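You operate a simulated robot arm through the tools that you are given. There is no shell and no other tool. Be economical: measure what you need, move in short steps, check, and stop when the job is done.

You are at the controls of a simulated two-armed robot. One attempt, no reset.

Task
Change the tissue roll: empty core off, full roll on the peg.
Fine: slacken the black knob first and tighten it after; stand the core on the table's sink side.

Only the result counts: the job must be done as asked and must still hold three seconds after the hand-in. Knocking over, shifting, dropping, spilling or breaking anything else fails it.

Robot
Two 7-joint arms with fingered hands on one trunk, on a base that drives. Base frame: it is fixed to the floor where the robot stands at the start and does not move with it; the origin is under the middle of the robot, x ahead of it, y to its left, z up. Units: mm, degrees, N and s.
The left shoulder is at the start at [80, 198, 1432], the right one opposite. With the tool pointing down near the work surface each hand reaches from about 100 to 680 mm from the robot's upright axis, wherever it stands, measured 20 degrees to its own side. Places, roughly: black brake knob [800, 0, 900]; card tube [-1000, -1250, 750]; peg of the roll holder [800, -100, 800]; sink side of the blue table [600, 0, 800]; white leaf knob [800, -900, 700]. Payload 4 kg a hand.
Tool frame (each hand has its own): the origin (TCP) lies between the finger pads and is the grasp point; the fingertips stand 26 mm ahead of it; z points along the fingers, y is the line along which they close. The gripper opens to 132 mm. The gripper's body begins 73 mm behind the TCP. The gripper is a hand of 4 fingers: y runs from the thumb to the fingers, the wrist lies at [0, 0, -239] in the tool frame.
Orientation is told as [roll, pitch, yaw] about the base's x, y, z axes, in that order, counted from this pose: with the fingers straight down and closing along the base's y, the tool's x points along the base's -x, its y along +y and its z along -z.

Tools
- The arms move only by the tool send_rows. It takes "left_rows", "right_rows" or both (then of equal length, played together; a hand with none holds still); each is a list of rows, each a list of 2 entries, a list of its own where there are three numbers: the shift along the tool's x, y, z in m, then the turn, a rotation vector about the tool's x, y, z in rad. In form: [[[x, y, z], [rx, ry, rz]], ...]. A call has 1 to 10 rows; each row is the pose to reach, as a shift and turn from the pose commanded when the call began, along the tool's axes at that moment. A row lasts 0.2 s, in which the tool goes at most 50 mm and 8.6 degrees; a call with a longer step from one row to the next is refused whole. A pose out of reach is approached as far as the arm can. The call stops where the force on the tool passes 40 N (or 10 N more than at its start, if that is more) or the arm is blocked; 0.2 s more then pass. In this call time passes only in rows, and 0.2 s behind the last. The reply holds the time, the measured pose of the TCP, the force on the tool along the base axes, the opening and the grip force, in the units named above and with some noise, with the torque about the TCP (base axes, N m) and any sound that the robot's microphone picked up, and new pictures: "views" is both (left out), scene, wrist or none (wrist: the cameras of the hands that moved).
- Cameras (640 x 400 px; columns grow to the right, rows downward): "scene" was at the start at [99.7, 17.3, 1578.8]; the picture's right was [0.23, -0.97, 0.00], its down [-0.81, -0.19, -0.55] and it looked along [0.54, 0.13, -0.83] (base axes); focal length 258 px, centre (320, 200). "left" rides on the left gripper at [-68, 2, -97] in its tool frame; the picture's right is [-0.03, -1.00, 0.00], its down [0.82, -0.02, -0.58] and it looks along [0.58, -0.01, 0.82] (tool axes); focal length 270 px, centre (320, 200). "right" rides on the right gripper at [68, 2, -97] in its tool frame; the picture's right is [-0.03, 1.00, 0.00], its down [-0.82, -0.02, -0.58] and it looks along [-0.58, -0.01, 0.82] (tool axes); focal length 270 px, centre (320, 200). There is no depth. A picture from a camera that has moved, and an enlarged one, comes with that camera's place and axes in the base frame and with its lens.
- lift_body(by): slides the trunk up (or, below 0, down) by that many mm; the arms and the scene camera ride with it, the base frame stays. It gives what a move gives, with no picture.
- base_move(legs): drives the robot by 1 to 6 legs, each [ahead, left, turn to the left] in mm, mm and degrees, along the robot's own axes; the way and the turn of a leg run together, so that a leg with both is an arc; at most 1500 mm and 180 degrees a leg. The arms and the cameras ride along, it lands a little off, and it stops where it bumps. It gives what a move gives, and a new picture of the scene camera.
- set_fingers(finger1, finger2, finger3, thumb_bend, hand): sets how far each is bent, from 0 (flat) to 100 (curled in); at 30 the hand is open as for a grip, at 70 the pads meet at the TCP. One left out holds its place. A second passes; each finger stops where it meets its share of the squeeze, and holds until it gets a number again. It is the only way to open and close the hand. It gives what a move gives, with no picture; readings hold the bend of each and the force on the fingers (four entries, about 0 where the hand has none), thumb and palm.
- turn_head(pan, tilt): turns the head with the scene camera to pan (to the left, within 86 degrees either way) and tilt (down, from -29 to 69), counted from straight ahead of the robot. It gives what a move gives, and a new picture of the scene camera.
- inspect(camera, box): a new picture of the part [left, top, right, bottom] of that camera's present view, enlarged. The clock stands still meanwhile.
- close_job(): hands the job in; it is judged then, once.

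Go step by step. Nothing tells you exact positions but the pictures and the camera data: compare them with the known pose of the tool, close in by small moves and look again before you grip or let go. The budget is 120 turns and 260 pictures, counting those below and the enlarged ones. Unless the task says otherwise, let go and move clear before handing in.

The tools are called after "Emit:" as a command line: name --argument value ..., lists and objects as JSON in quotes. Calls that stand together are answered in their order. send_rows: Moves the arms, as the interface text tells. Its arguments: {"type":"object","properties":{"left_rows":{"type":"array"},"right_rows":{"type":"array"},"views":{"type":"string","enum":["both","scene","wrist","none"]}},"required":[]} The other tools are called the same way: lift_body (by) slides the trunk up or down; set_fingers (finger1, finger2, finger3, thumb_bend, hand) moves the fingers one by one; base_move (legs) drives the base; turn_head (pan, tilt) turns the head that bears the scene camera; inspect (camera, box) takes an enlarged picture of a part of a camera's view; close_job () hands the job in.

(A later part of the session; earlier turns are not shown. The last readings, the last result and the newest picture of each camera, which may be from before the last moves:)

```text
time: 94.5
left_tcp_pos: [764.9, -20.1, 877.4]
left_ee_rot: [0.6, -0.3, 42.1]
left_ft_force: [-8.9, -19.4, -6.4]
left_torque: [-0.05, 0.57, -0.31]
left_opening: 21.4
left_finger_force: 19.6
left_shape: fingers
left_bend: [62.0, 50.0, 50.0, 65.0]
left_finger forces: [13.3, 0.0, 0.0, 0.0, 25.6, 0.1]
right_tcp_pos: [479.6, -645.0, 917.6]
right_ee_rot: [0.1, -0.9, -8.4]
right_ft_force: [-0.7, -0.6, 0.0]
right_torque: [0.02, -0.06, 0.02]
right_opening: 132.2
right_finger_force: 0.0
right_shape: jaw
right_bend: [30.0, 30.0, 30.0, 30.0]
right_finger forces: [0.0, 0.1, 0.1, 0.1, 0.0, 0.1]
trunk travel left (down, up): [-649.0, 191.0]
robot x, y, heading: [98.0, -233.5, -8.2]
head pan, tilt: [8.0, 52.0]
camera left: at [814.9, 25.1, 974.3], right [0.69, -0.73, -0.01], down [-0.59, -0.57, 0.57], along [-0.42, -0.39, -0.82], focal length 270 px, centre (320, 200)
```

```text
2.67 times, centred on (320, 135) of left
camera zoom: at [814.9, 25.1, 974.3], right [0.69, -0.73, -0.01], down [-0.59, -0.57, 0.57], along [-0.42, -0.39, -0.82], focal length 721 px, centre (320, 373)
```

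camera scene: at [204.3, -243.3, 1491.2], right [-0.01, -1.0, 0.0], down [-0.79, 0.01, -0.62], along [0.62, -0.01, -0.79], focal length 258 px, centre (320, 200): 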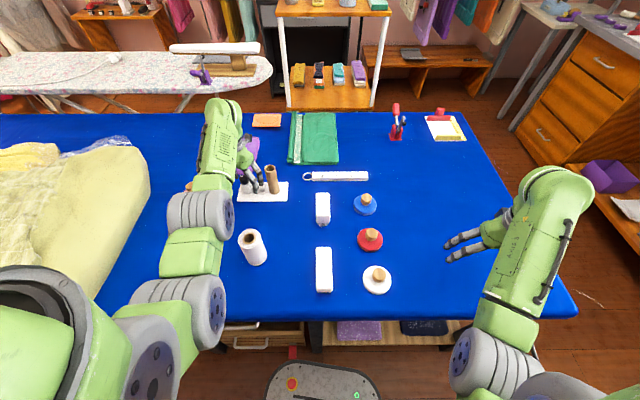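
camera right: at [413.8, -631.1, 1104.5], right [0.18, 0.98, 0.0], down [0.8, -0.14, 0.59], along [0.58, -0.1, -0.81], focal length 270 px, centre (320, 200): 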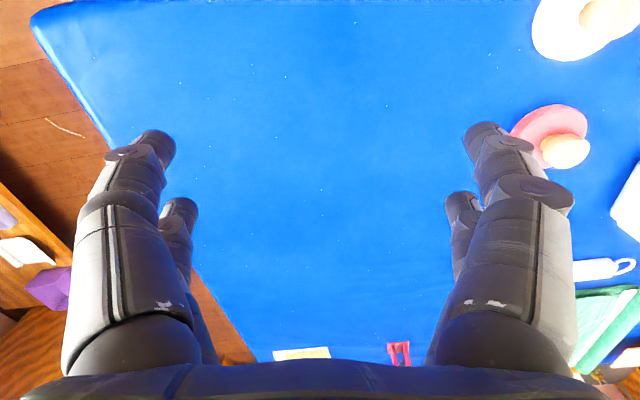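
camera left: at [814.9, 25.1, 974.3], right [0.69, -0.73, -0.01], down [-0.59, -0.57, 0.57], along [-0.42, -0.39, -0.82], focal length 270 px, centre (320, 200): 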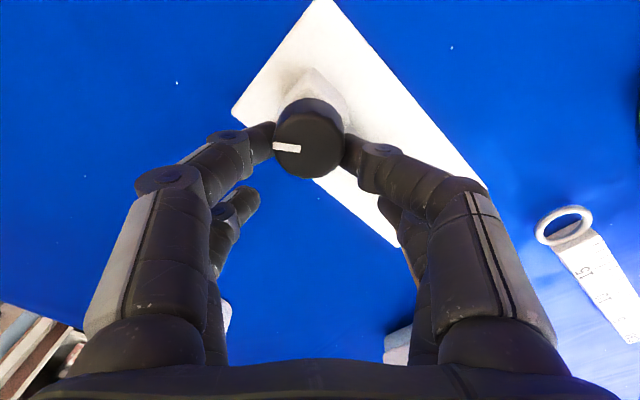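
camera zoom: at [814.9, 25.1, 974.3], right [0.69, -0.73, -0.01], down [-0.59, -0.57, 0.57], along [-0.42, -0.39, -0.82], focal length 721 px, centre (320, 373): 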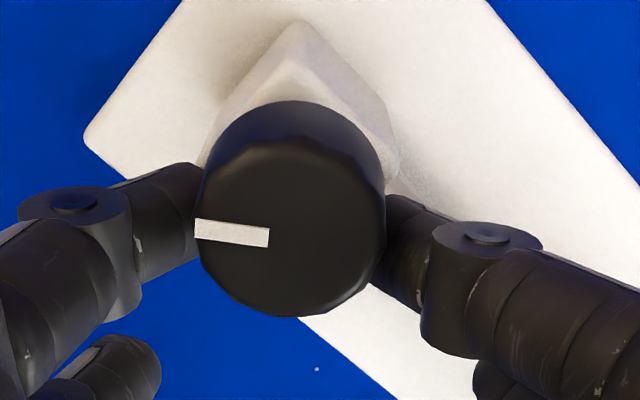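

It doesn't turn past about +62°, so I take that as the slack end stop. I'll release, lift, and move over the core.

Emit:
set_fingers --hand "left" --finger1 46 --finger2 46 --finger3 46 --thumb_bend 46

Emit:
send_rows --left_rows '[[[0, 0, -0.03], [0, 0, 0]], [[0, 0, -0.06], [0, 0, 0]], [[0, 0, -0.1], [0, 0, 0]], [[0.008, -0.013, -0.1], [0, 0, 0.145]], [[0.016, -0.026, -0.1], [0, 0, 0.29]], [[0.024, -0.039, -0.1], [0, 0, 0.435]], [[0.032, -0.052, -0.1], [0, 0, 0.58]], [[0.04, -0.065, -0.1], [0, 0, 0.72]]]' --views "wrist"

```text
time: 95.5
left_tcp_pos: [764.8, -15.6, 876.5]
left_ee_rot: [0.6, -0.3, 42.0]
left_ft_force: [-0.3, -1.3, 0.1]
left_torque: [0.04, 0.04, 0.01]
left_opening: 79.1
left_finger_force: 0.1
left_shape: fingers
left_bend: [46.0, 46.0, 46.0, 46.0]
left_finger forces: [0.0, 0.1, 0.0, 0.0, 0.0, 0.1]
right_tcp_pos: [480.6, -641.9, 920.0]
right_ee_rot: [-0.1, -0.9, -8.3]
right_ft_force: [-0.5, 0.2, -0.9]
right_torque: [0.08, -0.03, 0.01]
right_opening: 131.9
right_finger_force: 0.1
right_shape: jaw
right_bend: [30.0, 30.0, 30.0, 30.0]
right_finger forces: [0.1, 0.1, 0.0, 0.0, 0.0, 0.0]
trunk travel left (down, up): [-649.0, 191.0]
robot x, y, heading: [101.0, -239.8, -8.7]
head pan, tilt: [8.0, 52.0]
```

```text
time: 97.3
left_tcp_pos: [779.9, -95.3, 976.0]
left_ee_rot: [0.6, 0.1, 0.5]
left_ft_force: [0.0, -0.2, 0.1]
left_torque: [-0.02, -0.04, -0.01]
left_opening: 78.8
left_finger_force: 0.1
left_shape: fingers
left_bend: [46.0, 46.0, 46.0, 46.0]
left_finger forces: [0.0, 0.0, 0.1, 0.0, 0.0, 0.1]
right_tcp_pos: [480.8, -641.2, 919.8]
right_ee_rot: [0.0, -0.9, -8.5]
right_ft_force: [-0.4, 0.7, -0.3]
right_torque: [-0.05, 0.07, -0.03]
right_opening: 132.1
right_finger_force: 0.1
right_shape: jaw
right_bend: [30.0, 30.0, 30.0, 30.0]
right_finger forces: [0.0, 0.0, 0.0, 0.0, 0.0, 0.0]
trunk travel left (down, up): [-649.0, 191.0]
robot x, y, heading: [98.8, -237.4, -8.7]
head pan, tilt: [8.0, 52.0]
camera left: at [848.1, -93.6, 1073.0], right [0.04, -1.0, -0.01], down [-0.82, -0.03, 0.58], along [-0.58, -0.01, -0.82], focal length 270 px, centre (320, 200)
```

left: 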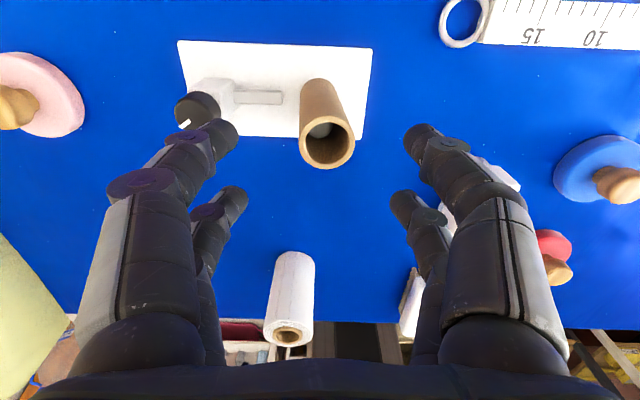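

The view shows the white peg inside the core and the brake bar clear of it. I'll descend around the core's upper part and grip with all the fingers.

Emit:
send_rows --left_rows '[[[0, -0.002, 0.03], [0, 0, 0]], [[0, -0.002, 0.06], [0, 0, 0]], [[0, -0.002, 0.086], [0, 0, 0]]]' --views "wrist"

Emit:
set_fingers --hand "left" --finger1 75 --finger2 75 --finger3 75 --thumb_bend 75

Emit:
inspect --camera "left" --box '[120, 60, 520, 310]'

```text
time: 98.1
left_tcp_pos: [780.5, -91.8, 891.1]
left_ee_rot: [0.5, 0.1, 0.8]
left_ft_force: [0.5, -0.3, 0.3]
left_torque: [0.05, 0.03, -0.03]
left_opening: 78.9
left_finger_force: 0.1
left_shape: fingers
left_bend: [46.0, 46.0, 46.0, 46.0]
left_finger forces: [0.0, 0.0, 0.0, 0.0, 0.0, 0.0]
right_tcp_pos: [480.4, -639.8, 919.3]
right_ee_rot: [0.0, -1.0, -8.4]
right_ft_force: [-0.1, -0.4, 0.9]
right_torque: [0.06, -0.06, 0.02]
right_opening: 132.2
right_finger_force: 0.1
right_shape: jaw
right_bend: [30.0, 30.0, 30.0, 30.0]
right_finger forces: [0.0, 0.0, 0.1, 0.0, 0.0, 0.0]
trunk travel left (down, up): [-649.0, 191.0]
robot x, y, heading: [97.4, -240.8, -8.4]
head pan, tilt: [8.0, 52.0]
camera left: at [847.7, -91.1, 986.8], right [0.04, -1.0, -0.01], down [-0.82, -0.04, 0.58], along [-0.58, -0.02, -0.82], focal length 270 px, centre (320, 200)
```

left: 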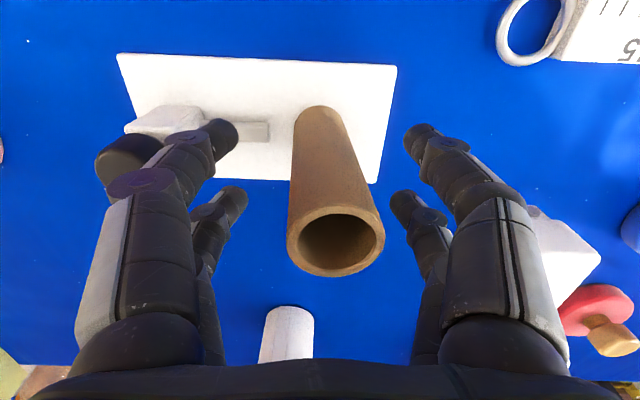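

```text
time: 99.1
left_tcp_pos: [779.8, -94.0, 890.3]
left_ee_rot: [0.7, 0.1, 0.7]
left_ft_force: [0.5, -1.3, -1.4]
left_torque: [-0.02, 0.02, -0.01]
left_opening: 11.3
left_finger_force: 16.9
left_shape: fingers
left_bend: [71.0, 71.0, 72.0, 67.0]
left_finger forces: [8.2, 9.2, 6.6, 0.1, 9.6, 0.0]
right_tcp_pos: [482.3, -640.5, 920.1]
right_ee_rot: [0.0, -0.9, -8.5]
right_ft_force: [-0.8, 0.0, -0.5]
right_torque: [0.01, -0.04, 0.01]
right_opening: 131.8
right_finger_force: 0.0
right_shape: jaw
right_bend: [30.0, 30.0, 30.0, 30.0]
right_finger forces: [0.0, 0.1, 0.0, 0.0, 0.0, 0.0]
trunk travel left (down, up): [-649.0, 191.0]
robot x, y, heading: [96.3, -239.7, -8.6]
head pan, tilt: [8.0, 52.0]
```

```text
1.60 times, centred on (320, 185) of left
camera zoom: at [848.1, -92.5, 986.8], right [0.04, -1.0, -0.01], down [-0.81, -0.04, 0.58], along [-0.58, -0.01, -0.82], focal length 432 px, centre (320, 224)
```

zoom: 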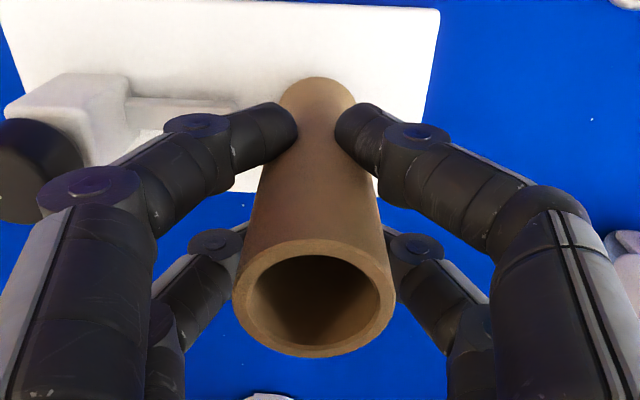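

The grip is balanced on four fingers. Lifting straight up.

Emit:
send_rows --left_rows '[[[0, 0, -0.015], [0, 0, 0]], [[0, 0, -0.035], [0, 0, 0]], [[0, 0, -0.06], [0, 0, 0]], [[0, 0, -0.085], [0, 0, 0]], [[0, 0, -0.11], [0, 0, 0]], [[0, 0, -0.14], [0, 0, 0]]]' --views "both"

```text
time: 100.5
left_tcp_pos: [779.3, -97.0, 1031.4]
left_ee_rot: [0.5, 0.1, 0.6]
left_ft_force: [-0.5, 0.5, -0.9]
left_torque: [0.01, -0.03, 0.0]
left_opening: 11.0
left_finger_force: 18.0
left_shape: fingers
left_bend: [71.0, 71.0, 72.0, 67.0]
left_finger forces: [8.9, 10.4, 7.5, 0.1, 10.0, 0.0]
right_tcp_pos: [480.9, -642.1, 919.8]
right_ee_rot: [0.0, -1.0, -8.4]
right_ft_force: [0.1, 0.4, -0.4]
right_torque: [-0.02, 0.03, 0.02]
right_opening: 131.9
right_finger_force: 0.0
right_shape: jaw
right_bend: [30.0, 30.0, 30.0, 30.0]
right_finger forces: [0.1, 0.1, 0.1, 0.1, 0.0, 0.0]
trunk travel left (down, up): [-649.0, 191.0]
robot x, y, heading: [96.4, -237.2, -8.5]
head pan, tilt: [8.0, 52.0]
camera scene: at [203.4, -244.3, 1491.2], right [-0.01, -1.0, 0.0], down [-0.79, 0.01, -0.62], along [0.62, -0.01, -0.79], focal length 258 px, centre (320, 200)
camera left: at [847.6, -96.3, 1127.9], right [0.04, -1.0, -0.01], down [-0.81, -0.04, 0.58], along [-0.58, -0.01, -0.82], focal length 270 px, centre (320, 200)
```

scene: 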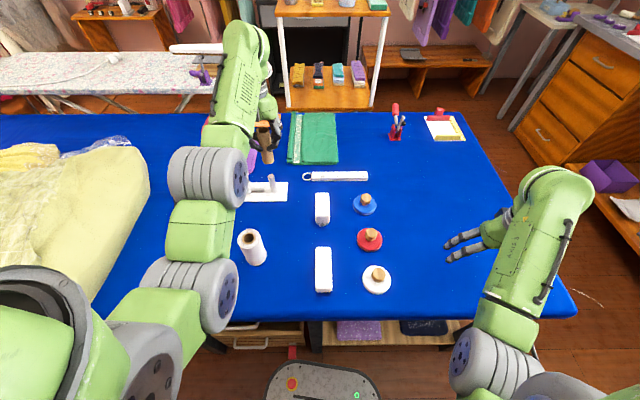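
left: 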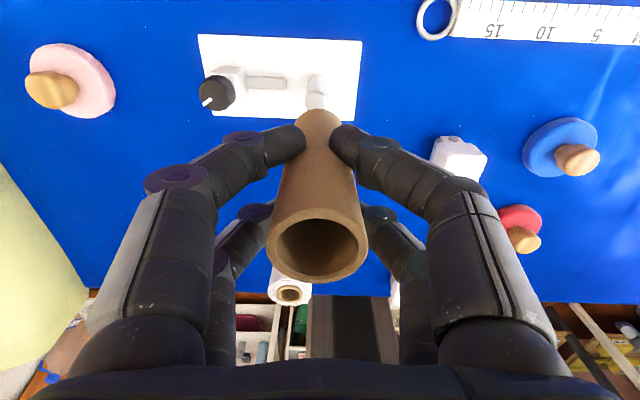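

The core is clear of the peg. I'll carry it to the near (sink) side, to a bare spot around (570, 60).

Emit:
send_rows --left_rows '[[[0.035, 0.027, 0], [0, 0, 0]], [[0.07, 0.053, 0], [0, 0, 0]], [[0.105, 0.08, 0], [0, 0, 0]], [[0.14, 0.106, 0], [0, 0, 0]], [[0.175, 0.133, 0], [0, 0, 0]], [[0.208, 0.159, 0], [0, 0, 0]]]' --views "both"

```text
time: 101.9
left_tcp_pos: [637.8, 48.7, 980.0]
left_ee_rot: [0.5, 0.0, 1.0]
left_ft_force: [-0.8, 0.0, -0.6]
left_torque: [0.04, 0.0, 0.01]
left_opening: 10.8
left_finger_force: 19.9
left_shape: fingers
left_bend: [71.0, 72.0, 72.0, 67.0]
left_finger forces: [9.8, 11.1, 8.2, 0.0, 10.7, 0.0]
left hand out of reach, approached as far as the arm can: row 4, 5, 6
right_tcp_pos: [481.7, -638.1, 920.8]
right_ee_rot: [-0.1, -1.0, -8.4]
right_ft_force: [-0.1, 0.2, 1.1]
right_torque: [0.02, -0.03, -0.02]
right_opening: 132.1
right_finger_force: 0.3
right_shape: jaw
right_bend: [30.0, 30.0, 30.0, 30.0]
right_finger forces: [0.0, 0.0, 0.0, 0.0, 0.0, 0.0]
trunk travel left (down, up): [-649.0, 191.0]
robot x, y, heading: [98.1, -236.8, -8.3]
head pan, tilt: [8.0, 52.0]
camera scene: at [202.4, -241.2, 1491.4], right [-0.01, -1.0, 0.0], down [-0.79, 0.0, -0.62], along [0.62, 0.0, -0.79], focal length 258 px, centre (320, 200)
camera left: at [705.4, 50.3, 1076.4], right [0.04, -1.0, -0.01], down [-0.82, -0.04, 0.58], along [-0.58, -0.02, -0.82], focal length 270 px, centre (320, 200)
```

scene: 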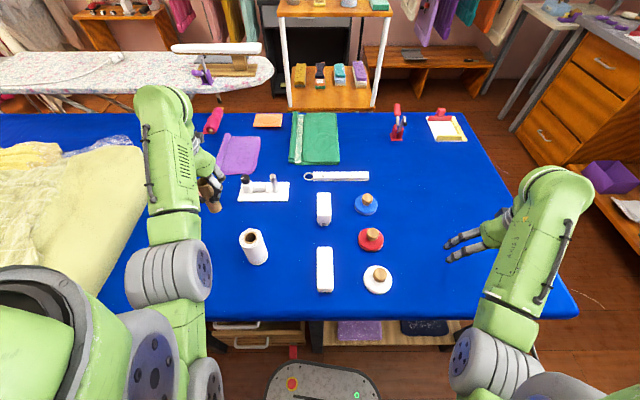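
left: 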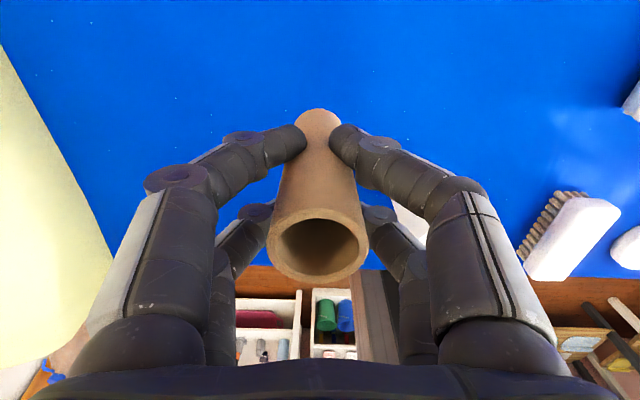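

Emit:
send_rows --left_rows '[[[0.0, 0.0, 0.03], [0, 0, 0]], [[0.015, 0.003, 0.05], [0, 0, 0]], [[0.035, 0.006, 0.06], [0, 0, 0]]]' --views "both"

```text
time: 102.7
left_tcp_pos: [603.6, 49.7, 917.6]
left_ee_rot: [0.6, 0.0, 0.7]
left_ft_force: [-1.9, 0.0, 0.2]
left_torque: [-0.06, -0.08, -0.01]
left_opening: 10.8
left_finger_force: 20.3
left_shape: fingers
left_bend: [71.0, 72.0, 72.0, 67.0]
left_finger forces: [10.0, 11.1, 8.4, 0.0, 10.8, 0.1]
right_tcp_pos: [480.4, -642.4, 919.9]
right_ee_rot: [-0.1, -1.0, -8.7]
right_ft_force: [0.8, 0.8, -1.2]
right_torque: [0.01, 0.03, 0.0]
right_opening: 131.8
right_finger_force: 0.0
right_shape: jaw
right_bend: [30.0, 30.0, 30.0, 30.0]
right_finger forces: [0.0, 0.0, 0.1, 0.0, 0.0, 0.1]
trunk travel left (down, up): [-649.0, 191.0]
robot x, y, heading: [97.8, -239.2, -8.7]
head pan, tilt: [8.0, 52.0]
camera scene: at [202.7, -244.2, 1491.3], right [-0.01, -1.0, 0.0], down [-0.79, 0.01, -0.62], along [0.62, -0.01, -0.79], focal length 258 px, centre (320, 200)
camera left: at [672.1, 51.3, 1015.8], right [0.04, -1.0, -0.01], down [-0.82, -0.04, 0.58], along [-0.58, -0.01, -0.82], focal length 270 px, centre (320, 200)
```

scene: 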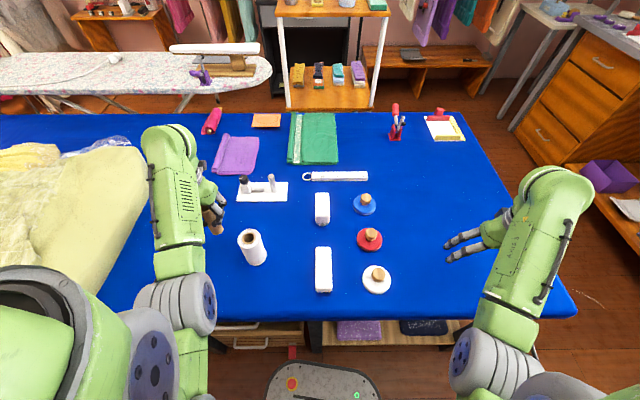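
left: 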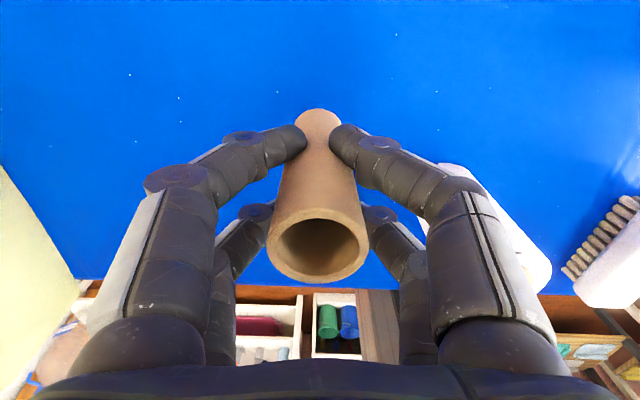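

Emit:
send_rows --left_rows '[[[0, 0.02, 0.01], [0, 0, 0]], [[0, 0.02, 0.022], [0, 0, 0]], [[0, 0.02, 0.028], [0, 0, 0]], [[0, 0.02, 0.031], [0, 0, 0]], [[0, 0.02, 0.034], [0, 0, 0]]]' --views "none"

```text
time: 103.9
left_tcp_pos: [603.2, 74.9, 885.1]
left_ee_rot: [0.5, 0.0, 1.1]
left_ft_force: [0.8, 1.1, 0.0]
left_torque: [-0.06, -0.04, 0.0]
left_opening: 10.6
left_finger_force: 20.3
left_shape: fingers
left_bend: [71.0, 72.0, 72.0, 67.0]
left_finger forces: [10.2, 11.2, 8.7, 0.0, 11.0, 0.0]
right_tcp_pos: [481.5, -638.0, 919.7]
right_ee_rot: [0.0, -1.0, -8.2]
right_ft_force: [0.4, 0.2, 0.9]
right_torque: [-0.02, 0.05, -0.03]
right_opening: 131.7
right_finger_force: 0.1
right_shape: jaw
right_bend: [30.0, 30.0, 30.0, 30.0]
right_finger forces: [0.1, 0.0, 0.0, 0.1, 0.0, 0.1]
trunk travel left (down, up): [-649.0, 191.0]
robot x, y, heading: [97.6, -237.5, -8.5]
head pan, tilt: [8.0, 52.0]
```

Emit:
send_rows --left_rows '[[[0, 0, 0.002], [0, 0, 0]], [[0, 0, 0.004], [0, 0, 0]], [[0, 0, 0.006], [0, 0, 0]]]' --views "wrist"

```text
time: 104.7
left_tcp_pos: [604.4, 71.8, 878.8]
left_ee_rot: [0.5, 0.1, 0.8]
left_ft_force: [-0.4, 1.2, -0.5]
left_torque: [-0.03, -0.05, 0.0]
left_opening: 10.6
left_finger_force: 20.8
left_shape: fingers
left_bend: [71.0, 72.0, 72.0, 67.0]
left_finger forces: [10.3, 11.3, 8.8, 0.0, 10.9, 0.1]
right_tcp_pos: [480.7, -640.4, 919.3]
right_ee_rot: [0.0, -1.0, -8.4]
right_ft_force: [1.4, 1.1, -0.8]
right_torque: [0.0, 0.02, 0.0]
right_opening: 132.1
right_finger_force: 0.0
right_shape: jaw
right_bend: [30.0, 30.0, 30.0, 30.0]
right_finger forces: [0.0, 0.0, 0.0, 0.0, 0.0, 0.1]
trunk travel left (down, up): [-649.0, 191.0]
robot x, y, heading: [97.5, -238.1, -8.6]
head pan, tilt: [8.0, 52.0]
camera left: at [671.7, 73.3, 975.3], right [0.04, -1.0, -0.01], down [-0.81, -0.04, 0.58], along [-0.58, -0.01, -0.82], focal length 270 px, centre (320, 200)
```

left: 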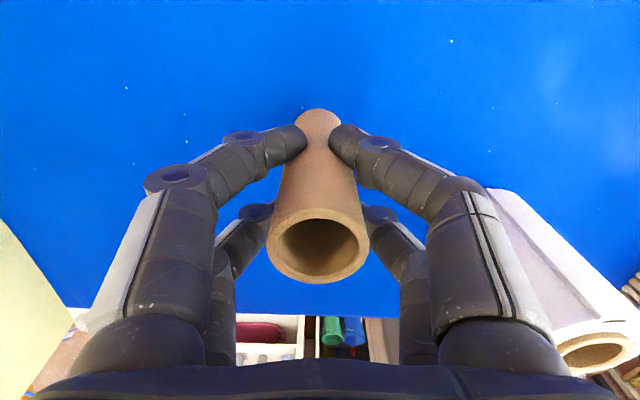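

Not touching yet; stepping down until there is contact.

Emit:
send_rows --left_rows '[[[0, 0, 0.002], [0, 0, 0]], [[0, 0, 0.004], [0, 0, 0]], [[0, 0, 0.006], [0, 0, 0]], [[0, 0, 0.008], [0, 0, 0]]]' --views "none"

```text
time: 105.7
left_tcp_pos: [602.8, 71.6, 874.6]
left_ee_rot: [0.6, -0.4, 0.8]
left_ft_force: [-2.1, 2.3, 26.8]
left_torque: [-0.03, -0.12, 0.01]
left_opening: 9.7
left_finger_force: 25.4
left_shape: fingers
left_bend: [73.0, 73.0, 73.0, 72.0]
left_finger forces: [12.6, 14.9, 10.5, 0.0, 13.9, 0.0]
right_tcp_pos: [477.7, -642.2, 920.4]
right_ee_rot: [0.2, -1.2, -8.5]
right_ft_force: [1.9, 1.4, 0.1]
right_torque: [-0.11, 0.16, -0.02]
right_opening: 131.9
right_finger_force: 0.0
right_shape: jaw
right_bend: [30.0, 30.0, 30.0, 30.0]
right_finger forces: [0.1, 0.0, 0.1, 0.1, 0.0, 0.1]
trunk travel left (down, up): [-649.0, 191.0]
robot x, y, heading: [98.5, -239.2, -8.7]
head pan, tilt: [8.0, 52.0]
```

Contact. I'll ease up 3 mm, open slowly, and lift away.

Emit:
send_rows --left_rows '[[[0, 0, -0.003], [0, 0, 0]]]' --views "none"

Emit:
set_fingers --hand "left" --finger1 62 --finger2 62 --finger3 62 --thumb_bend 62

Emit:
set_fingers --hand "left" --finger1 42 --finger2 42 --finger3 42 --thumb_bend 42

Emit:
inspect --camera "left" --box '[0, 0, 640, 400]'

```text
time: 106.1
left_tcp_pos: [602.9, 72.3, 875.7]
left_ee_rot: [0.6, -0.1, 0.8]
left_ft_force: [6.0, -4.5, 20.6]
left_torque: [-0.05, -0.25, -0.07]
left_opening: 9.8
left_finger_force: 24.8
left_shape: fingers
left_bend: [73.0, 73.0, 73.0, 72.0]
left_finger forces: [12.4, 11.3, 9.5, 0.0, 16.2, 0.1]
right_tcp_pos: [480.8, -640.4, 919.3]
right_ee_rot: [0.1, -1.0, -8.4]
right_ft_force: [0.2, 0.0, 0.5]
right_torque: [0.05, -0.03, 0.0]
right_opening: 132.1
right_finger_force: 0.0
right_shape: jaw
right_bend: [30.0, 30.0, 30.0, 30.0]
right_finger forces: [0.0, 0.0, 0.0, 0.0, 0.1, 0.1]
trunk travel left (down, up): [-649.0, 191.0]
robot x, y, heading: [96.9, -240.5, -8.3]
head pan, tilt: [8.0, 52.0]
```

```text
time: 107.1
left_tcp_pos: [604.2, 71.7, 873.8]
left_ee_rot: [0.6, 0.0, 0.7]
left_ft_force: [-1.6, 0.3, 0.6]
left_torque: [-0.04, -0.05, 0.02]
left_opening: 25.9
left_finger_force: 0.0
left_shape: fingers
left_bend: [62.0, 62.0, 62.0, 62.0]
left_finger forces: [0.0, 0.1, 0.1, 0.0, 0.0, 0.0]
right_tcp_pos: [481.5, -641.8, 920.0]
right_ee_rot: [0.0, -0.9, -8.4]
right_ft_force: [1.0, 0.3, -0.5]
right_torque: [-0.06, 0.09, 0.03]
right_opening: 132.1
right_finger_force: 0.1
right_shape: jaw
right_bend: [30.0, 30.0, 30.0, 30.0]
right_finger forces: [0.0, 0.0, 0.0, 0.1, 0.0, 0.1]
trunk travel left (down, up): [-649.0, 191.0]
robot x, y, heading: [100.9, -234.4, -8.5]
head pan, tilt: [8.0, 52.0]
```

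```text
time: 108.1
left_tcp_pos: [602.2, 71.2, 872.9]
left_ee_rot: [0.6, 0.1, 0.7]
left_ft_force: [-1.1, 1.7, 0.7]
left_torque: [-0.06, -0.16, -0.02]
left_opening: 93.0
left_finger_force: 0.1
left_shape: fingers
left_bend: [42.0, 42.0, 42.0, 42.0]
left_finger forces: [0.0, 0.0, 0.0, 0.1, 0.1, 0.0]
right_tcp_pos: [481.4, -640.7, 920.4]
right_ee_rot: [0.0, -0.9, -8.4]
right_ft_force: [1.3, 1.2, -0.5]
right_torque: [-0.11, 0.16, 0.01]
right_opening: 131.8
right_finger_force: 0.0
right_shape: jaw
right_bend: [30.0, 30.0, 30.0, 30.0]
right_finger forces: [0.0, 0.1, 0.0, 0.0, 0.0, 0.0]
trunk travel left (down, up): [-649.0, 191.0]
robot x, y, heading: [95.0, -236.3, -8.4]
head pan, tilt: [8.0, 52.0]
```

```text
1.00 times, centred on (320, 200) of left (not enlarged: the box is as wide or as high as the picture)
camera zoom: at [671.4, 73.8, 970.5], right [0.04, -1.0, -0.01], down [-0.81, -0.04, 0.58], along [-0.58, -0.01, -0.82], focal length 270 px, centre (320, 200)
```

zoom: 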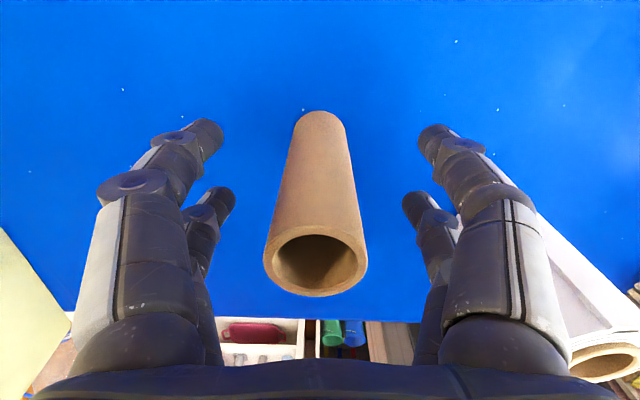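

The core stands by itself. I'll raise the trunk to bring the open fingers straight up and clear.

Emit:
lift_body --by 90

Emit:
inspect --camera "left" --box '[0, 0, 640, 400]'

Emit:
inspect --camera "scene" --box '[180, 170, 340, 270]'

```text
time: 109.3
left_tcp_pos: [604.4, 70.3, 962.8]
left_ee_rot: [0.6, 0.1, 0.6]
left_ft_force: [0.0, 0.2, -0.2]
left_torque: [-0.04, -0.02, -0.01]
left_opening: 92.6
left_finger_force: 0.0
left_shape: fingers
left_bend: [42.0, 42.0, 42.0, 42.0]
left_finger forces: [0.0, 0.0, 0.0, 0.0, 0.0, 0.0]
right_tcp_pos: [480.7, -642.1, 1009.8]
right_ee_rot: [0.0, -0.9, -8.4]
right_ft_force: [-0.7, 0.6, -0.3]
right_torque: [-0.07, 0.06, 0.0]
right_opening: 131.9
right_finger_force: 0.1
right_shape: jaw
right_bend: [30.0, 30.0, 30.0, 30.0]
right_finger forces: [0.0, 0.1, 0.0, 0.0, 0.1, 0.1]
trunk travel left (down, up): [-739.0, 101.0]
robot x, y, heading: [97.0, -238.3, -8.5]
head pan, tilt: [8.0, 52.0]
```

```text
1.00 times, centred on (320, 200) of left (not enlarged: the box is as wide or as high as the picture)
camera zoom: at [671.9, 72.5, 1060.3], right [0.04, -1.0, -0.01], down [-0.81, -0.04, 0.58], along [-0.58, -0.01, -0.82], focal length 270 px, centre (320, 200)
```

zoom: 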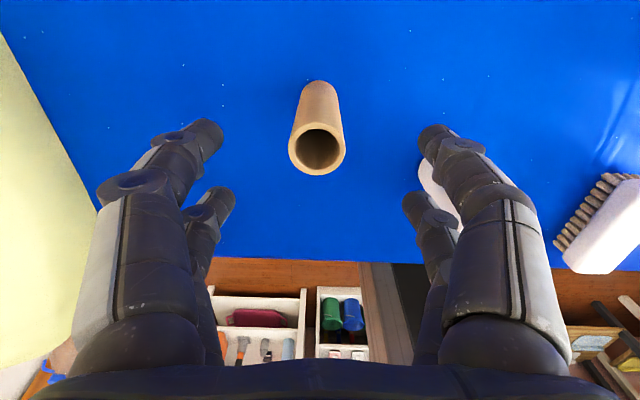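

```text
4.00 times, centred on (260, 220) of scene
camera zoom: at [204.0, -243.7, 1581.2], right [-0.01, -1.0, 0.0], down [-0.79, 0.01, -0.62], along [0.62, -0.01, -0.79], focal length 1033 px, centre (560, 120)
```

zoom: 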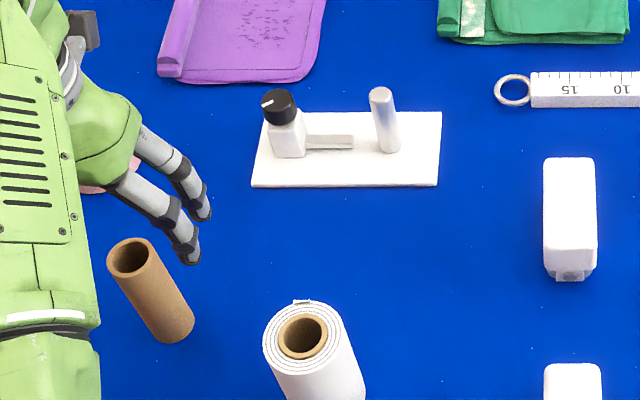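

The peg is at about (783, -95), with its top near z 878. The roll is at about (544, -62). I'll go above the roll.

Emit:
set_fingers --hand "left" --finger1 36 --finger2 36 --finger3 36 --thumb_bend 36

Emit:
send_rows --left_rows '[[[0, 0, -0.01], [0, 0, 0]], [[0.02, -0.043, -0.01], [0, 0, 0]], [[0.04, -0.087, -0.01], [0, 0, 0]], [[0.061, -0.131, -0.01], [0, 0, 0]]]' --views "wrist"

```text
time: 110.3
left_tcp_pos: [602.6, 72.4, 963.6]
left_ee_rot: [0.5, 0.1, 0.9]
left_ft_force: [0.1, 0.2, 0.2]
left_torque: [0.01, 0.08, -0.01]
left_opening: 112.7
left_finger_force: 0.0
left_shape: fingers
left_bend: [36.0, 36.0, 36.0, 36.0]
left_finger forces: [0.0, 0.0, 0.0, 0.1, 0.0, 0.0]
right_tcp_pos: [481.4, -639.9, 1009.4]
right_ee_rot: [0.1, -0.9, -8.3]
right_ft_force: [-0.3, -0.5, -0.1]
right_torque: [0.03, -0.06, -0.02]
right_opening: 131.9
right_finger_force: 0.0
right_shape: jaw
right_bend: [30.0, 30.0, 30.0, 30.0]
right_finger forces: [0.1, 0.0, 0.0, 0.0, 0.0, 0.0]
trunk travel left (down, up): [-739.0, 101.0]
robot x, y, heading: [98.8, -238.5, -8.6]
head pan, tilt: [8.0, 52.0]
```

```text
time: 111.3
left_tcp_pos: [545.2, -60.3, 973.7]
left_ee_rot: [0.6, 0.1, 0.8]
left_ft_force: [0.3, -0.1, -0.3]
left_torque: [0.11, 0.07, 0.01]
left_opening: 113.0
left_finger_force: 0.2
left_shape: fingers
left_bend: [36.0, 36.0, 36.0, 36.0]
left_finger forces: [0.0, 0.0, 0.1, 0.0, 0.1, 0.0]
right_tcp_pos: [481.5, -641.5, 1011.0]
right_ee_rot: [0.0, -0.9, -8.3]
right_ft_force: [-0.7, -1.0, 0.3]
right_torque: [0.03, -0.06, 0.01]
right_opening: 132.0
right_finger_force: 0.0
right_shape: jaw
right_bend: [30.0, 30.0, 30.0, 30.0]
right_finger forces: [0.0, 0.1, 0.0, 0.1, 0.1, 0.1]
trunk travel left (down, up): [-739.0, 101.0]
robot x, y, heading: [99.1, -241.4, -8.5]
head pan, tilt: [8.0, 52.0]
camera left: at [613.4, -60.3, 1070.3], right [0.04, -1.0, -0.01], down [-0.82, -0.04, 0.58], along [-0.58, -0.01, -0.82], focal length 270 px, centre (320, 200)
```

left: 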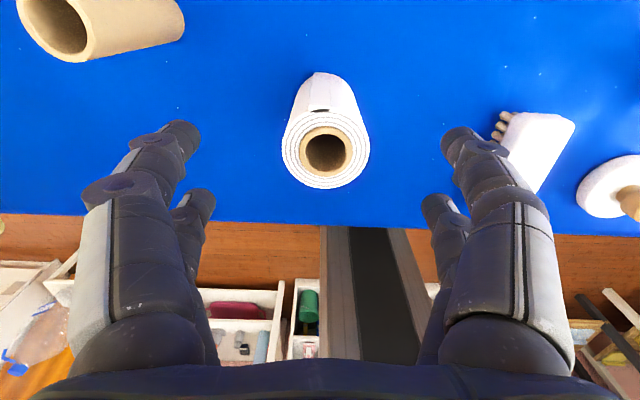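

Emit:
send_rows --left_rows '[[[0.01, -0.004, 0.018], [0, 0, 0]], [[0.01, -0.004, 0.036], [0, 0, 0]]]' --views "wrist"

```text
time: 111.9
left_tcp_pos: [536.6, -65.8, 936.3]
left_ee_rot: [0.5, 0.0, 0.6]
left_ft_force: [0.4, 0.4, -0.3]
left_torque: [-0.1, -0.02, 0.04]
left_opening: 113.0
left_finger_force: 0.0
left_shape: fingers
left_bend: [36.0, 36.0, 36.0, 36.0]
left_finger forces: [0.0, 0.1, 0.0, 0.0, 0.0, 0.0]
right_tcp_pos: [480.0, -642.4, 1010.2]
right_ee_rot: [0.1, -1.0, -8.7]
right_ft_force: [0.5, 0.8, 0.2]
right_torque: [-0.02, 0.07, -0.01]
right_opening: 131.9
right_finger_force: 0.0
right_shape: jaw
right_bend: [30.0, 30.0, 30.0, 30.0]
right_finger forces: [0.0, 0.0, 0.1, 0.0, 0.0, 0.0]
trunk travel left (down, up): [-739.0, 101.0]
robot x, y, heading: [97.6, -237.7, -8.8]
head pan, tilt: [8.0, 52.0]
camera left: at [604.2, -65.3, 1033.9], right [0.04, -1.0, -0.01], down [-0.82, -0.04, 0.58], along [-0.58, -0.01, -0.82], focal length 270 px, centre (320, 200)
```

left: 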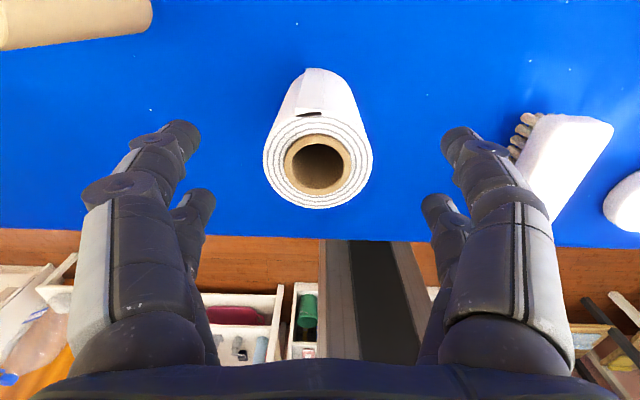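

Centred over the roll. Descending and gripping.

Emit:
send_rows --left_rows '[[[0, 0, 0.02], [0, 0, 0]], [[0, 0, 0.04], [0, 0, 0]], [[0, 0, 0.056], [0, 0, 0]]]' --views "none"

Emit:
set_fingers --hand "left" --finger1 68 --finger2 68 --finger3 68 --thumb_bend 68

Emit:
inspect --camera "left" --box '[0, 0, 640, 400]'

```text
time: 112.7
left_tcp_pos: [534.0, -61.7, 879.3]
left_ee_rot: [0.4, 0.1, 0.9]
left_ft_force: [0.0, 0.1, -0.3]
left_torque: [0.07, 0.01, -0.03]
left_opening: 112.8
left_finger_force: 0.1
left_shape: fingers
left_bend: [36.0, 36.0, 36.0, 36.0]
left_finger forces: [0.0, 0.0, 0.1, 0.0, 0.0, 0.0]
right_tcp_pos: [481.2, -639.5, 1008.5]
right_ee_rot: [0.0, -1.0, -8.5]
right_ft_force: [0.0, 0.1, -0.7]
right_torque: [0.06, -0.05, 0.02]
right_opening: 132.1
right_finger_force: 0.1
right_shape: jaw
right_bend: [30.0, 30.0, 30.0, 30.0]
right_finger forces: [0.0, 0.0, 0.1, 0.0, 0.1, 0.0]
trunk travel left (down, up): [-739.0, 101.0]
robot x, y, heading: [100.3, -237.8, -8.4]
head pan, tilt: [8.0, 52.0]
```

```text
time: 113.7
left_tcp_pos: [534.1, -63.1, 880.4]
left_ee_rot: [0.6, 0.1, 0.7]
left_ft_force: [0.1, -0.4, 0.1]
left_torque: [0.04, 0.01, -0.01]
left_opening: 41.0
left_finger_force: 17.2
left_shape: fingers
left_bend: [57.0, 58.0, 59.0, 62.0]
left_finger forces: [8.9, 8.4, 6.2, 0.0, 10.7, 0.0]
right_tcp_pos: [482.2, -641.5, 1010.8]
right_ee_rot: [0.0, -0.9, -8.4]
right_ft_force: [-0.6, -0.2, -0.3]
right_torque: [0.03, -0.13, -0.01]
right_opening: 132.0
right_finger_force: 0.0
right_shape: jaw
right_bend: [30.0, 30.0, 30.0, 30.0]
right_finger forces: [0.0, 0.1, 0.0, 0.0, 0.1, 0.1]
trunk travel left (down, up): [-739.0, 101.0]
robot x, y, heading: [98.5, -241.4, -8.3]
head pan, tilt: [8.0, 52.0]
```

```text
1.00 times, centred on (320, 200) of left (not enlarged: the box is as wide or as high as the picture)
camera zoom: at [603.0, -62.1, 977.6], right [0.04, -1.0, -0.01], down [-0.81, -0.04, 0.58], along [-0.58, -0.01, -0.82], focal length 270 px, centre (320, 200)
```

zoom: 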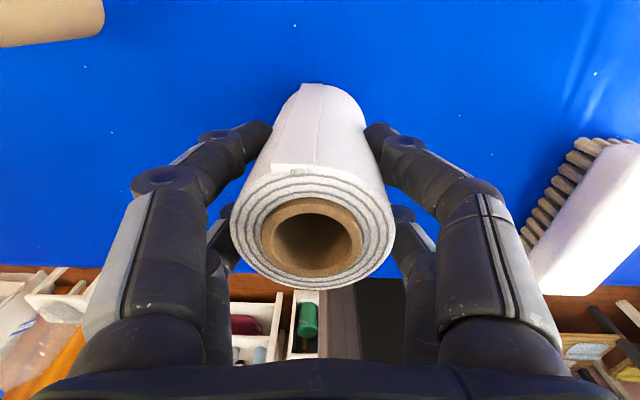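

The roll is held squarely. I'll lift, then move to just short of the peg so I can sight it.

Emit:
send_rows --left_rows '[[[0, 0, -0.015], [0, 0, 0]], [[0, 0, -0.035], [0, 0, 0]], [[0, 0, -0.06], [0, 0, 0]], [[-0.035, -0.005, -0.075], [0, 0, 0]], [[-0.075, -0.01, -0.09], [0, 0, 0]], [[-0.115, -0.016, -0.105], [0, 0, 0]], [[-0.155, -0.022, -0.12], [0, 0, 0]], [[-0.195, -0.028, -0.135], [0, 0, 0]], [[-0.206, -0.033, -0.14], [0, 0, 0]]]' --views "both"

```text
time: 115.7
left_tcp_pos: [741.4, -95.4, 1019.5]
left_ee_rot: [0.6, 0.2, 0.8]
left_ft_force: [0.2, -0.2, -0.7]
left_torque: [0.06, 0.03, 0.02]
left_opening: 40.7
left_finger_force: 17.1
left_shape: fingers
left_bend: [57.0, 58.0, 60.0, 62.0]
left_finger forces: [8.9, 8.4, 6.3, 0.0, 10.8, 0.0]
right_tcp_pos: [480.7, -642.5, 1010.0]
right_ee_rot: [-0.1, -1.0, -8.5]
right_ft_force: [-0.6, -0.2, -0.7]
right_torque: [0.05, -0.04, -0.01]
right_opening: 132.0
right_finger_force: 0.1
right_shape: jaw
right_bend: [30.0, 30.0, 30.0, 30.0]
right_finger forces: [0.1, 0.0, 0.0, 0.1, 0.1, 0.1]
trunk travel left (down, up): [-739.0, 101.0]
robot x, y, heading: [95.7, -243.4, -8.6]
head pan, tilt: [8.0, 52.0]
camera scene: at [204.1, -244.0, 1581.2], right [-0.01, -1.0, 0.0], down [-0.79, 0.01, -0.62], along [0.62, -0.01, -0.79], focal length 258 px, centre (320, 200)
camera left: at [810.0, -94.9, 1116.3], right [0.04, -1.0, -0.01], down [-0.81, -0.04, 0.58], along [-0.58, -0.01, -0.81], focal length 270 px, centre (320, 200)
```

scene: 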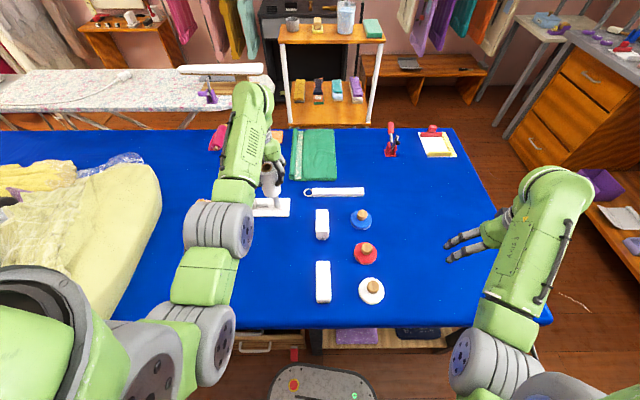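
left: 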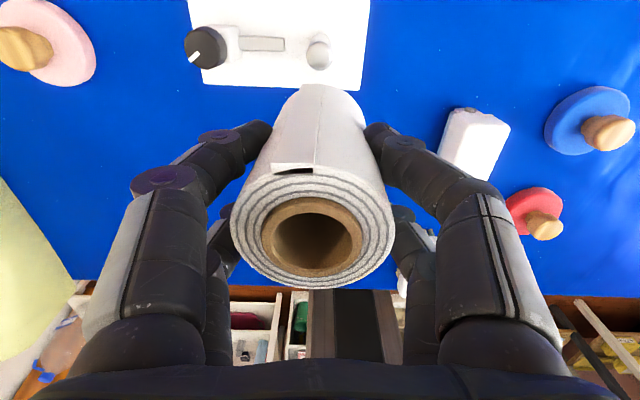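

Emit:
inspect --camera "left" --box '[180, 0, 420, 150]'

```text
2.67 times, centred on (300, 75) of left
camera zoom: at [810.0, -94.9, 1116.3], right [0.04, -1.0, -0.01], down [-0.81, -0.04, 0.58], along [-0.58, -0.01, -0.81], focal length 721 px, centre (373, 533)
```

zoom: 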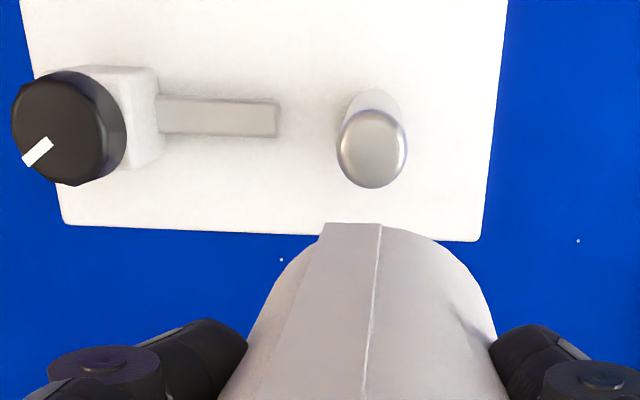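

The peg is at about (778.5, -91.5) and the roll axis sits about 5 mm towards me from the TCP. I'll move the roll exactly over the peg, then use the trunk for a straight-down insertion.

Emit:
send_rows --left_rows '[[[-0.02, 0.002, 0], [0, 0, 0]], [[-0.0415, 0.0035, 0], [0, 0, 0]]]' --views "wrist"

Emit:
inspect --camera "scene" --box '[210, 140, 330, 215]'

```text
time: 116.3
left_tcp_pos: [783.4, -86.4, 1018.6]
left_ee_rot: [0.5, 0.2, 0.9]
left_ft_force: [0.6, -0.1, -1.6]
left_torque: [-0.02, 0.01, -0.01]
left_opening: 40.6
left_finger_force: 17.5
left_shape: fingers
left_bend: [57.0, 58.0, 60.0, 62.0]
left_finger forces: [8.9, 8.5, 6.2, 0.0, 10.7, 0.0]
right_tcp_pos: [483.4, -638.7, 1008.9]
right_ee_rot: [0.1, -0.9, -8.2]
right_ft_force: [-0.7, -0.8, 0.5]
right_torque: [0.01, -0.03, 0.01]
right_opening: 131.9
right_finger_force: 0.0
right_shape: jaw
right_bend: [30.0, 30.0, 30.0, 30.0]
right_finger forces: [0.0, 0.0, 0.2, 0.0, 0.0, 0.0]
trunk travel left (down, up): [-739.0, 101.0]
robot x, y, heading: [97.6, -237.3, -8.2]
head pan, tilt: [8.0, 52.0]
camera left: at [851.4, -85.2, 1115.0], right [0.04, -1.0, -0.01], down [-0.81, -0.04, 0.58], along [-0.58, -0.02, -0.81], focal length 270 px, centre (320, 200)
```

left: 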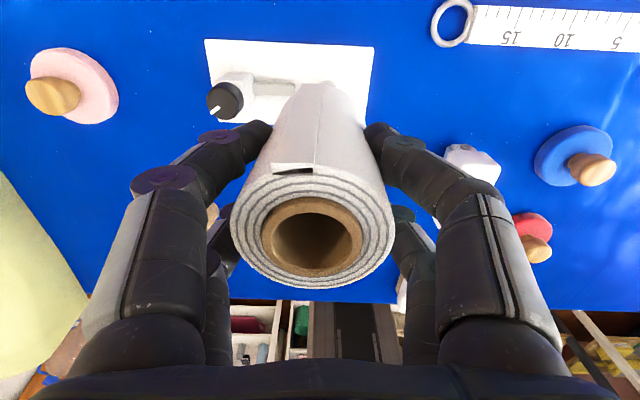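

```text
5.33 times, centred on (270, 178) of scene
camera zoom: at [205.6, -241.4, 1581.0], right [-0.01, -1.0, 0.0], down [-0.79, 0.0, -0.61], along [0.61, 0.0, -0.79], focal length 1377 px, centre (587, 320)
```

zoom: 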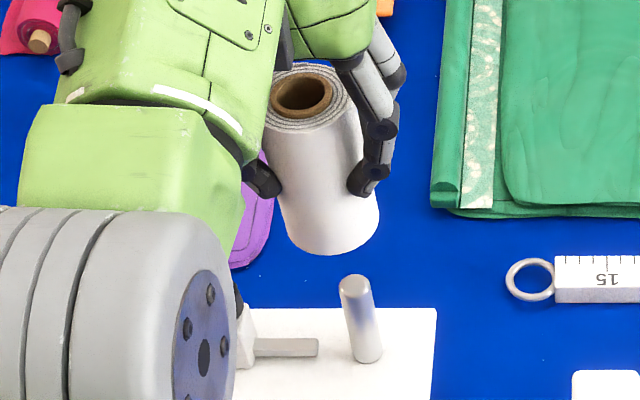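

The scene view shows the roll about 7 mm too far left and 4 mm too far forward of the peg. Correcting and re-checking.

Emit:
send_rows --left_rows '[[[0.004, -0.0055, 0], [0, 0, 0]], [[0.004, -0.0055, 0], [0, 0, 0]], [[0.004, -0.0055, 0], [0, 0, 0]]]' --views "none"

Emit:
inspect --camera "scene" --box '[230, 150, 310, 200]'

```text
time: 117.1
left_tcp_pos: [779.1, -96.8, 1018.9]
left_ee_rot: [0.5, 0.0, 0.7]
left_ft_force: [-0.3, 0.9, -1.6]
left_torque: [-0.08, -0.03, -0.03]
left_opening: 40.5
left_finger_force: 17.0
left_shape: fingers
left_bend: [57.0, 58.0, 60.0, 62.0]
left_finger forces: [9.0, 8.6, 6.3, 0.1, 10.7, 0.1]
right_tcp_pos: [482.5, -642.7, 1009.6]
right_ee_rot: [0.1, -0.9, -8.4]
right_ft_force: [-0.3, 0.2, -0.3]
right_torque: [-0.03, 0.07, -0.01]
right_opening: 132.1
right_finger_force: 0.0
right_shape: jaw
right_bend: [30.0, 30.0, 30.0, 30.0]
right_finger forces: [0.0, 0.0, 0.0, 0.0, 0.0, 0.1]
trunk travel left (down, up): [-739.0, 101.0]
robot x, y, heading: [97.7, -238.4, -8.3]
head pan, tilt: [8.0, 52.0]
```

```text
8.00 times, centred on (270, 175) of scene
camera zoom: at [204.2, -243.6, 1581.2], right [-0.01, -1.0, 0.0], down [-0.79, 0.01, -0.62], along [0.62, -0.01, -0.79], focal length 2065 px, centre (720, 400)
```

zoom: 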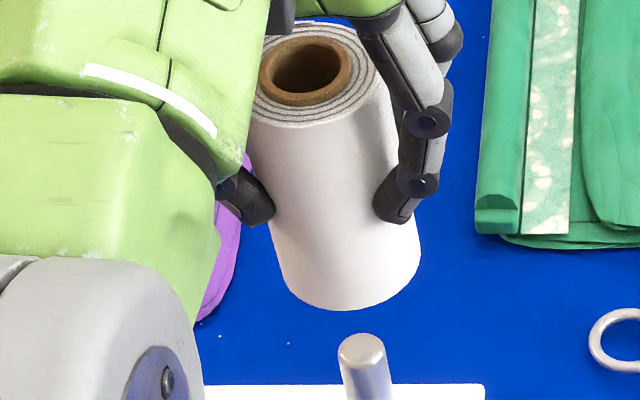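

By both cameras the roll is now within about 1–2 mm of the peg axis. I'll lower in stages with the trunk.

Emit:
lift_body --by -50

Emit:
inspect --camera "scene" --box '[220, 130, 320, 192]'

Emit:
inspect --camera "left" --box '[180, 0, 420, 150]'

```text
time: 118.0
left_tcp_pos: [780.1, -99.4, 969.4]
left_ee_rot: [0.7, 0.0, 0.6]
left_ft_force: [-2.3, 0.4, -2.3]
left_torque: [-0.11, -0.09, 0.01]
left_opening: 40.8
left_finger_force: 17.5
left_shape: fingers
left_bend: [57.0, 58.0, 60.0, 62.0]
left_finger forces: [8.9, 8.6, 6.5, 0.0, 10.7, 0.1]
right_tcp_pos: [479.3, -642.0, 959.4]
right_ee_rot: [0.0, -1.0, -8.5]
right_ft_force: [1.4, 1.1, -0.5]
right_torque: [-0.08, 0.16, 0.0]
right_opening: 131.7
right_finger_force: 0.1
right_shape: jaw
right_bend: [30.0, 30.0, 30.0, 30.0]
right_finger forces: [0.0, 0.0, 0.0, 0.0, 0.0, 0.0]
trunk travel left (down, up): [-689.0, 151.0]
robot x, y, heading: [97.7, -242.1, -8.7]
head pan, tilt: [8.0, 52.0]
```

```text
6.40 times, centred on (270, 161) of scene
camera zoom: at [203.8, -244.1, 1531.2], right [-0.01, -1.0, 0.0], down [-0.79, 0.01, -0.62], along [0.62, -0.01, -0.79], focal length 1652 px, centre (640, 450)
```

zoom: 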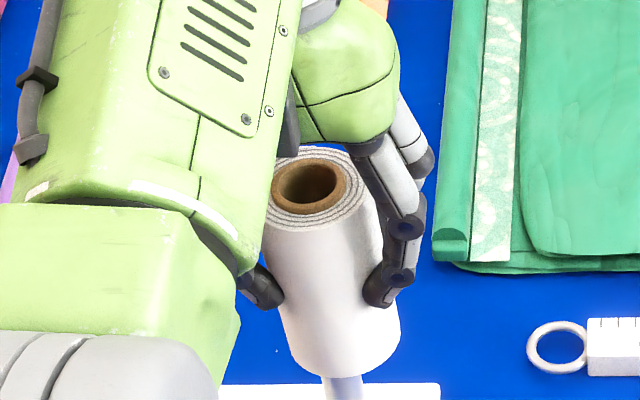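

```text
2.67 times, centred on (300, 75) of left
camera zoom: at [847.3, -98.0, 1066.4], right [0.04, -1.0, -0.01], down [-0.82, -0.03, 0.58], along [-0.58, -0.01, -0.82], focal length 721 px, centre (373, 533)
```

zoom: 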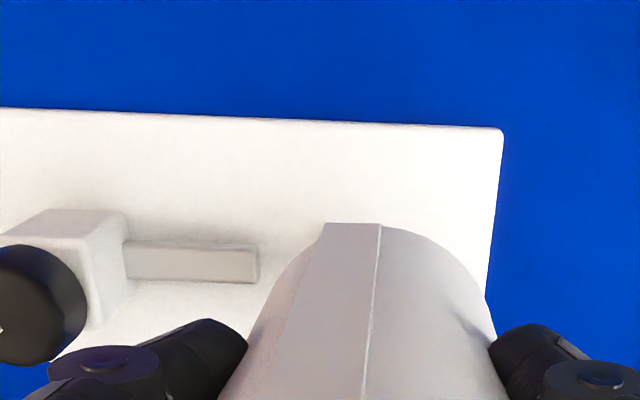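

Emit:
send_rows --left_rows '[[[0, 0.005, 0], [0, 0, 0]], [[0, 0.005, 0], [0, 0, 0]]]' --views "none"

Emit:
inspect --camera "scene" --box '[235, 150, 295, 195]'

```text
time: 118.7
left_tcp_pos: [777.6, -88.6, 969.6]
left_ee_rot: [0.5, 0.0, 0.9]
left_ft_force: [0.7, -0.7, -0.3]
left_torque: [0.04, 0.0, -0.01]
left_opening: 40.5
left_finger_force: 17.2
left_shape: fingers
left_bend: [57.0, 58.0, 60.0, 62.0]
left_finger forces: [8.9, 8.6, 6.5, 0.0, 10.8, 0.1]
right_tcp_pos: [481.2, -638.6, 960.8]
right_ee_rot: [-0.1, -1.0, -8.3]
right_ft_force: [0.3, 0.2, 0.1]
right_torque: [0.05, -0.05, 0.01]
right_opening: 131.7
right_finger_force: 0.0
right_shape: jaw
right_bend: [30.0, 30.0, 30.0, 30.0]
right_finger forces: [0.0, 0.0, 0.0, 0.1, 0.0, 0.0]
trunk travel left (down, up): [-689.0, 151.0]
robot x, y, heading: [98.5, -233.5, -8.4]
head pan, tilt: [8.0, 52.0]
```

```text
8.89 times, centred on (265, 172) of scene
camera zoom: at [203.3, -241.1, 1531.2], right [-0.01, -1.0, 0.0], down [-0.79, 0.01, -0.62], along [0.62, 0.0, -0.79], focal length 2295 px, centre (809, 444)
```

zoom: 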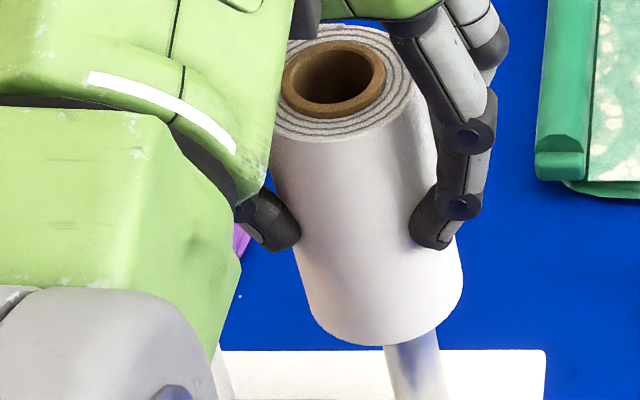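

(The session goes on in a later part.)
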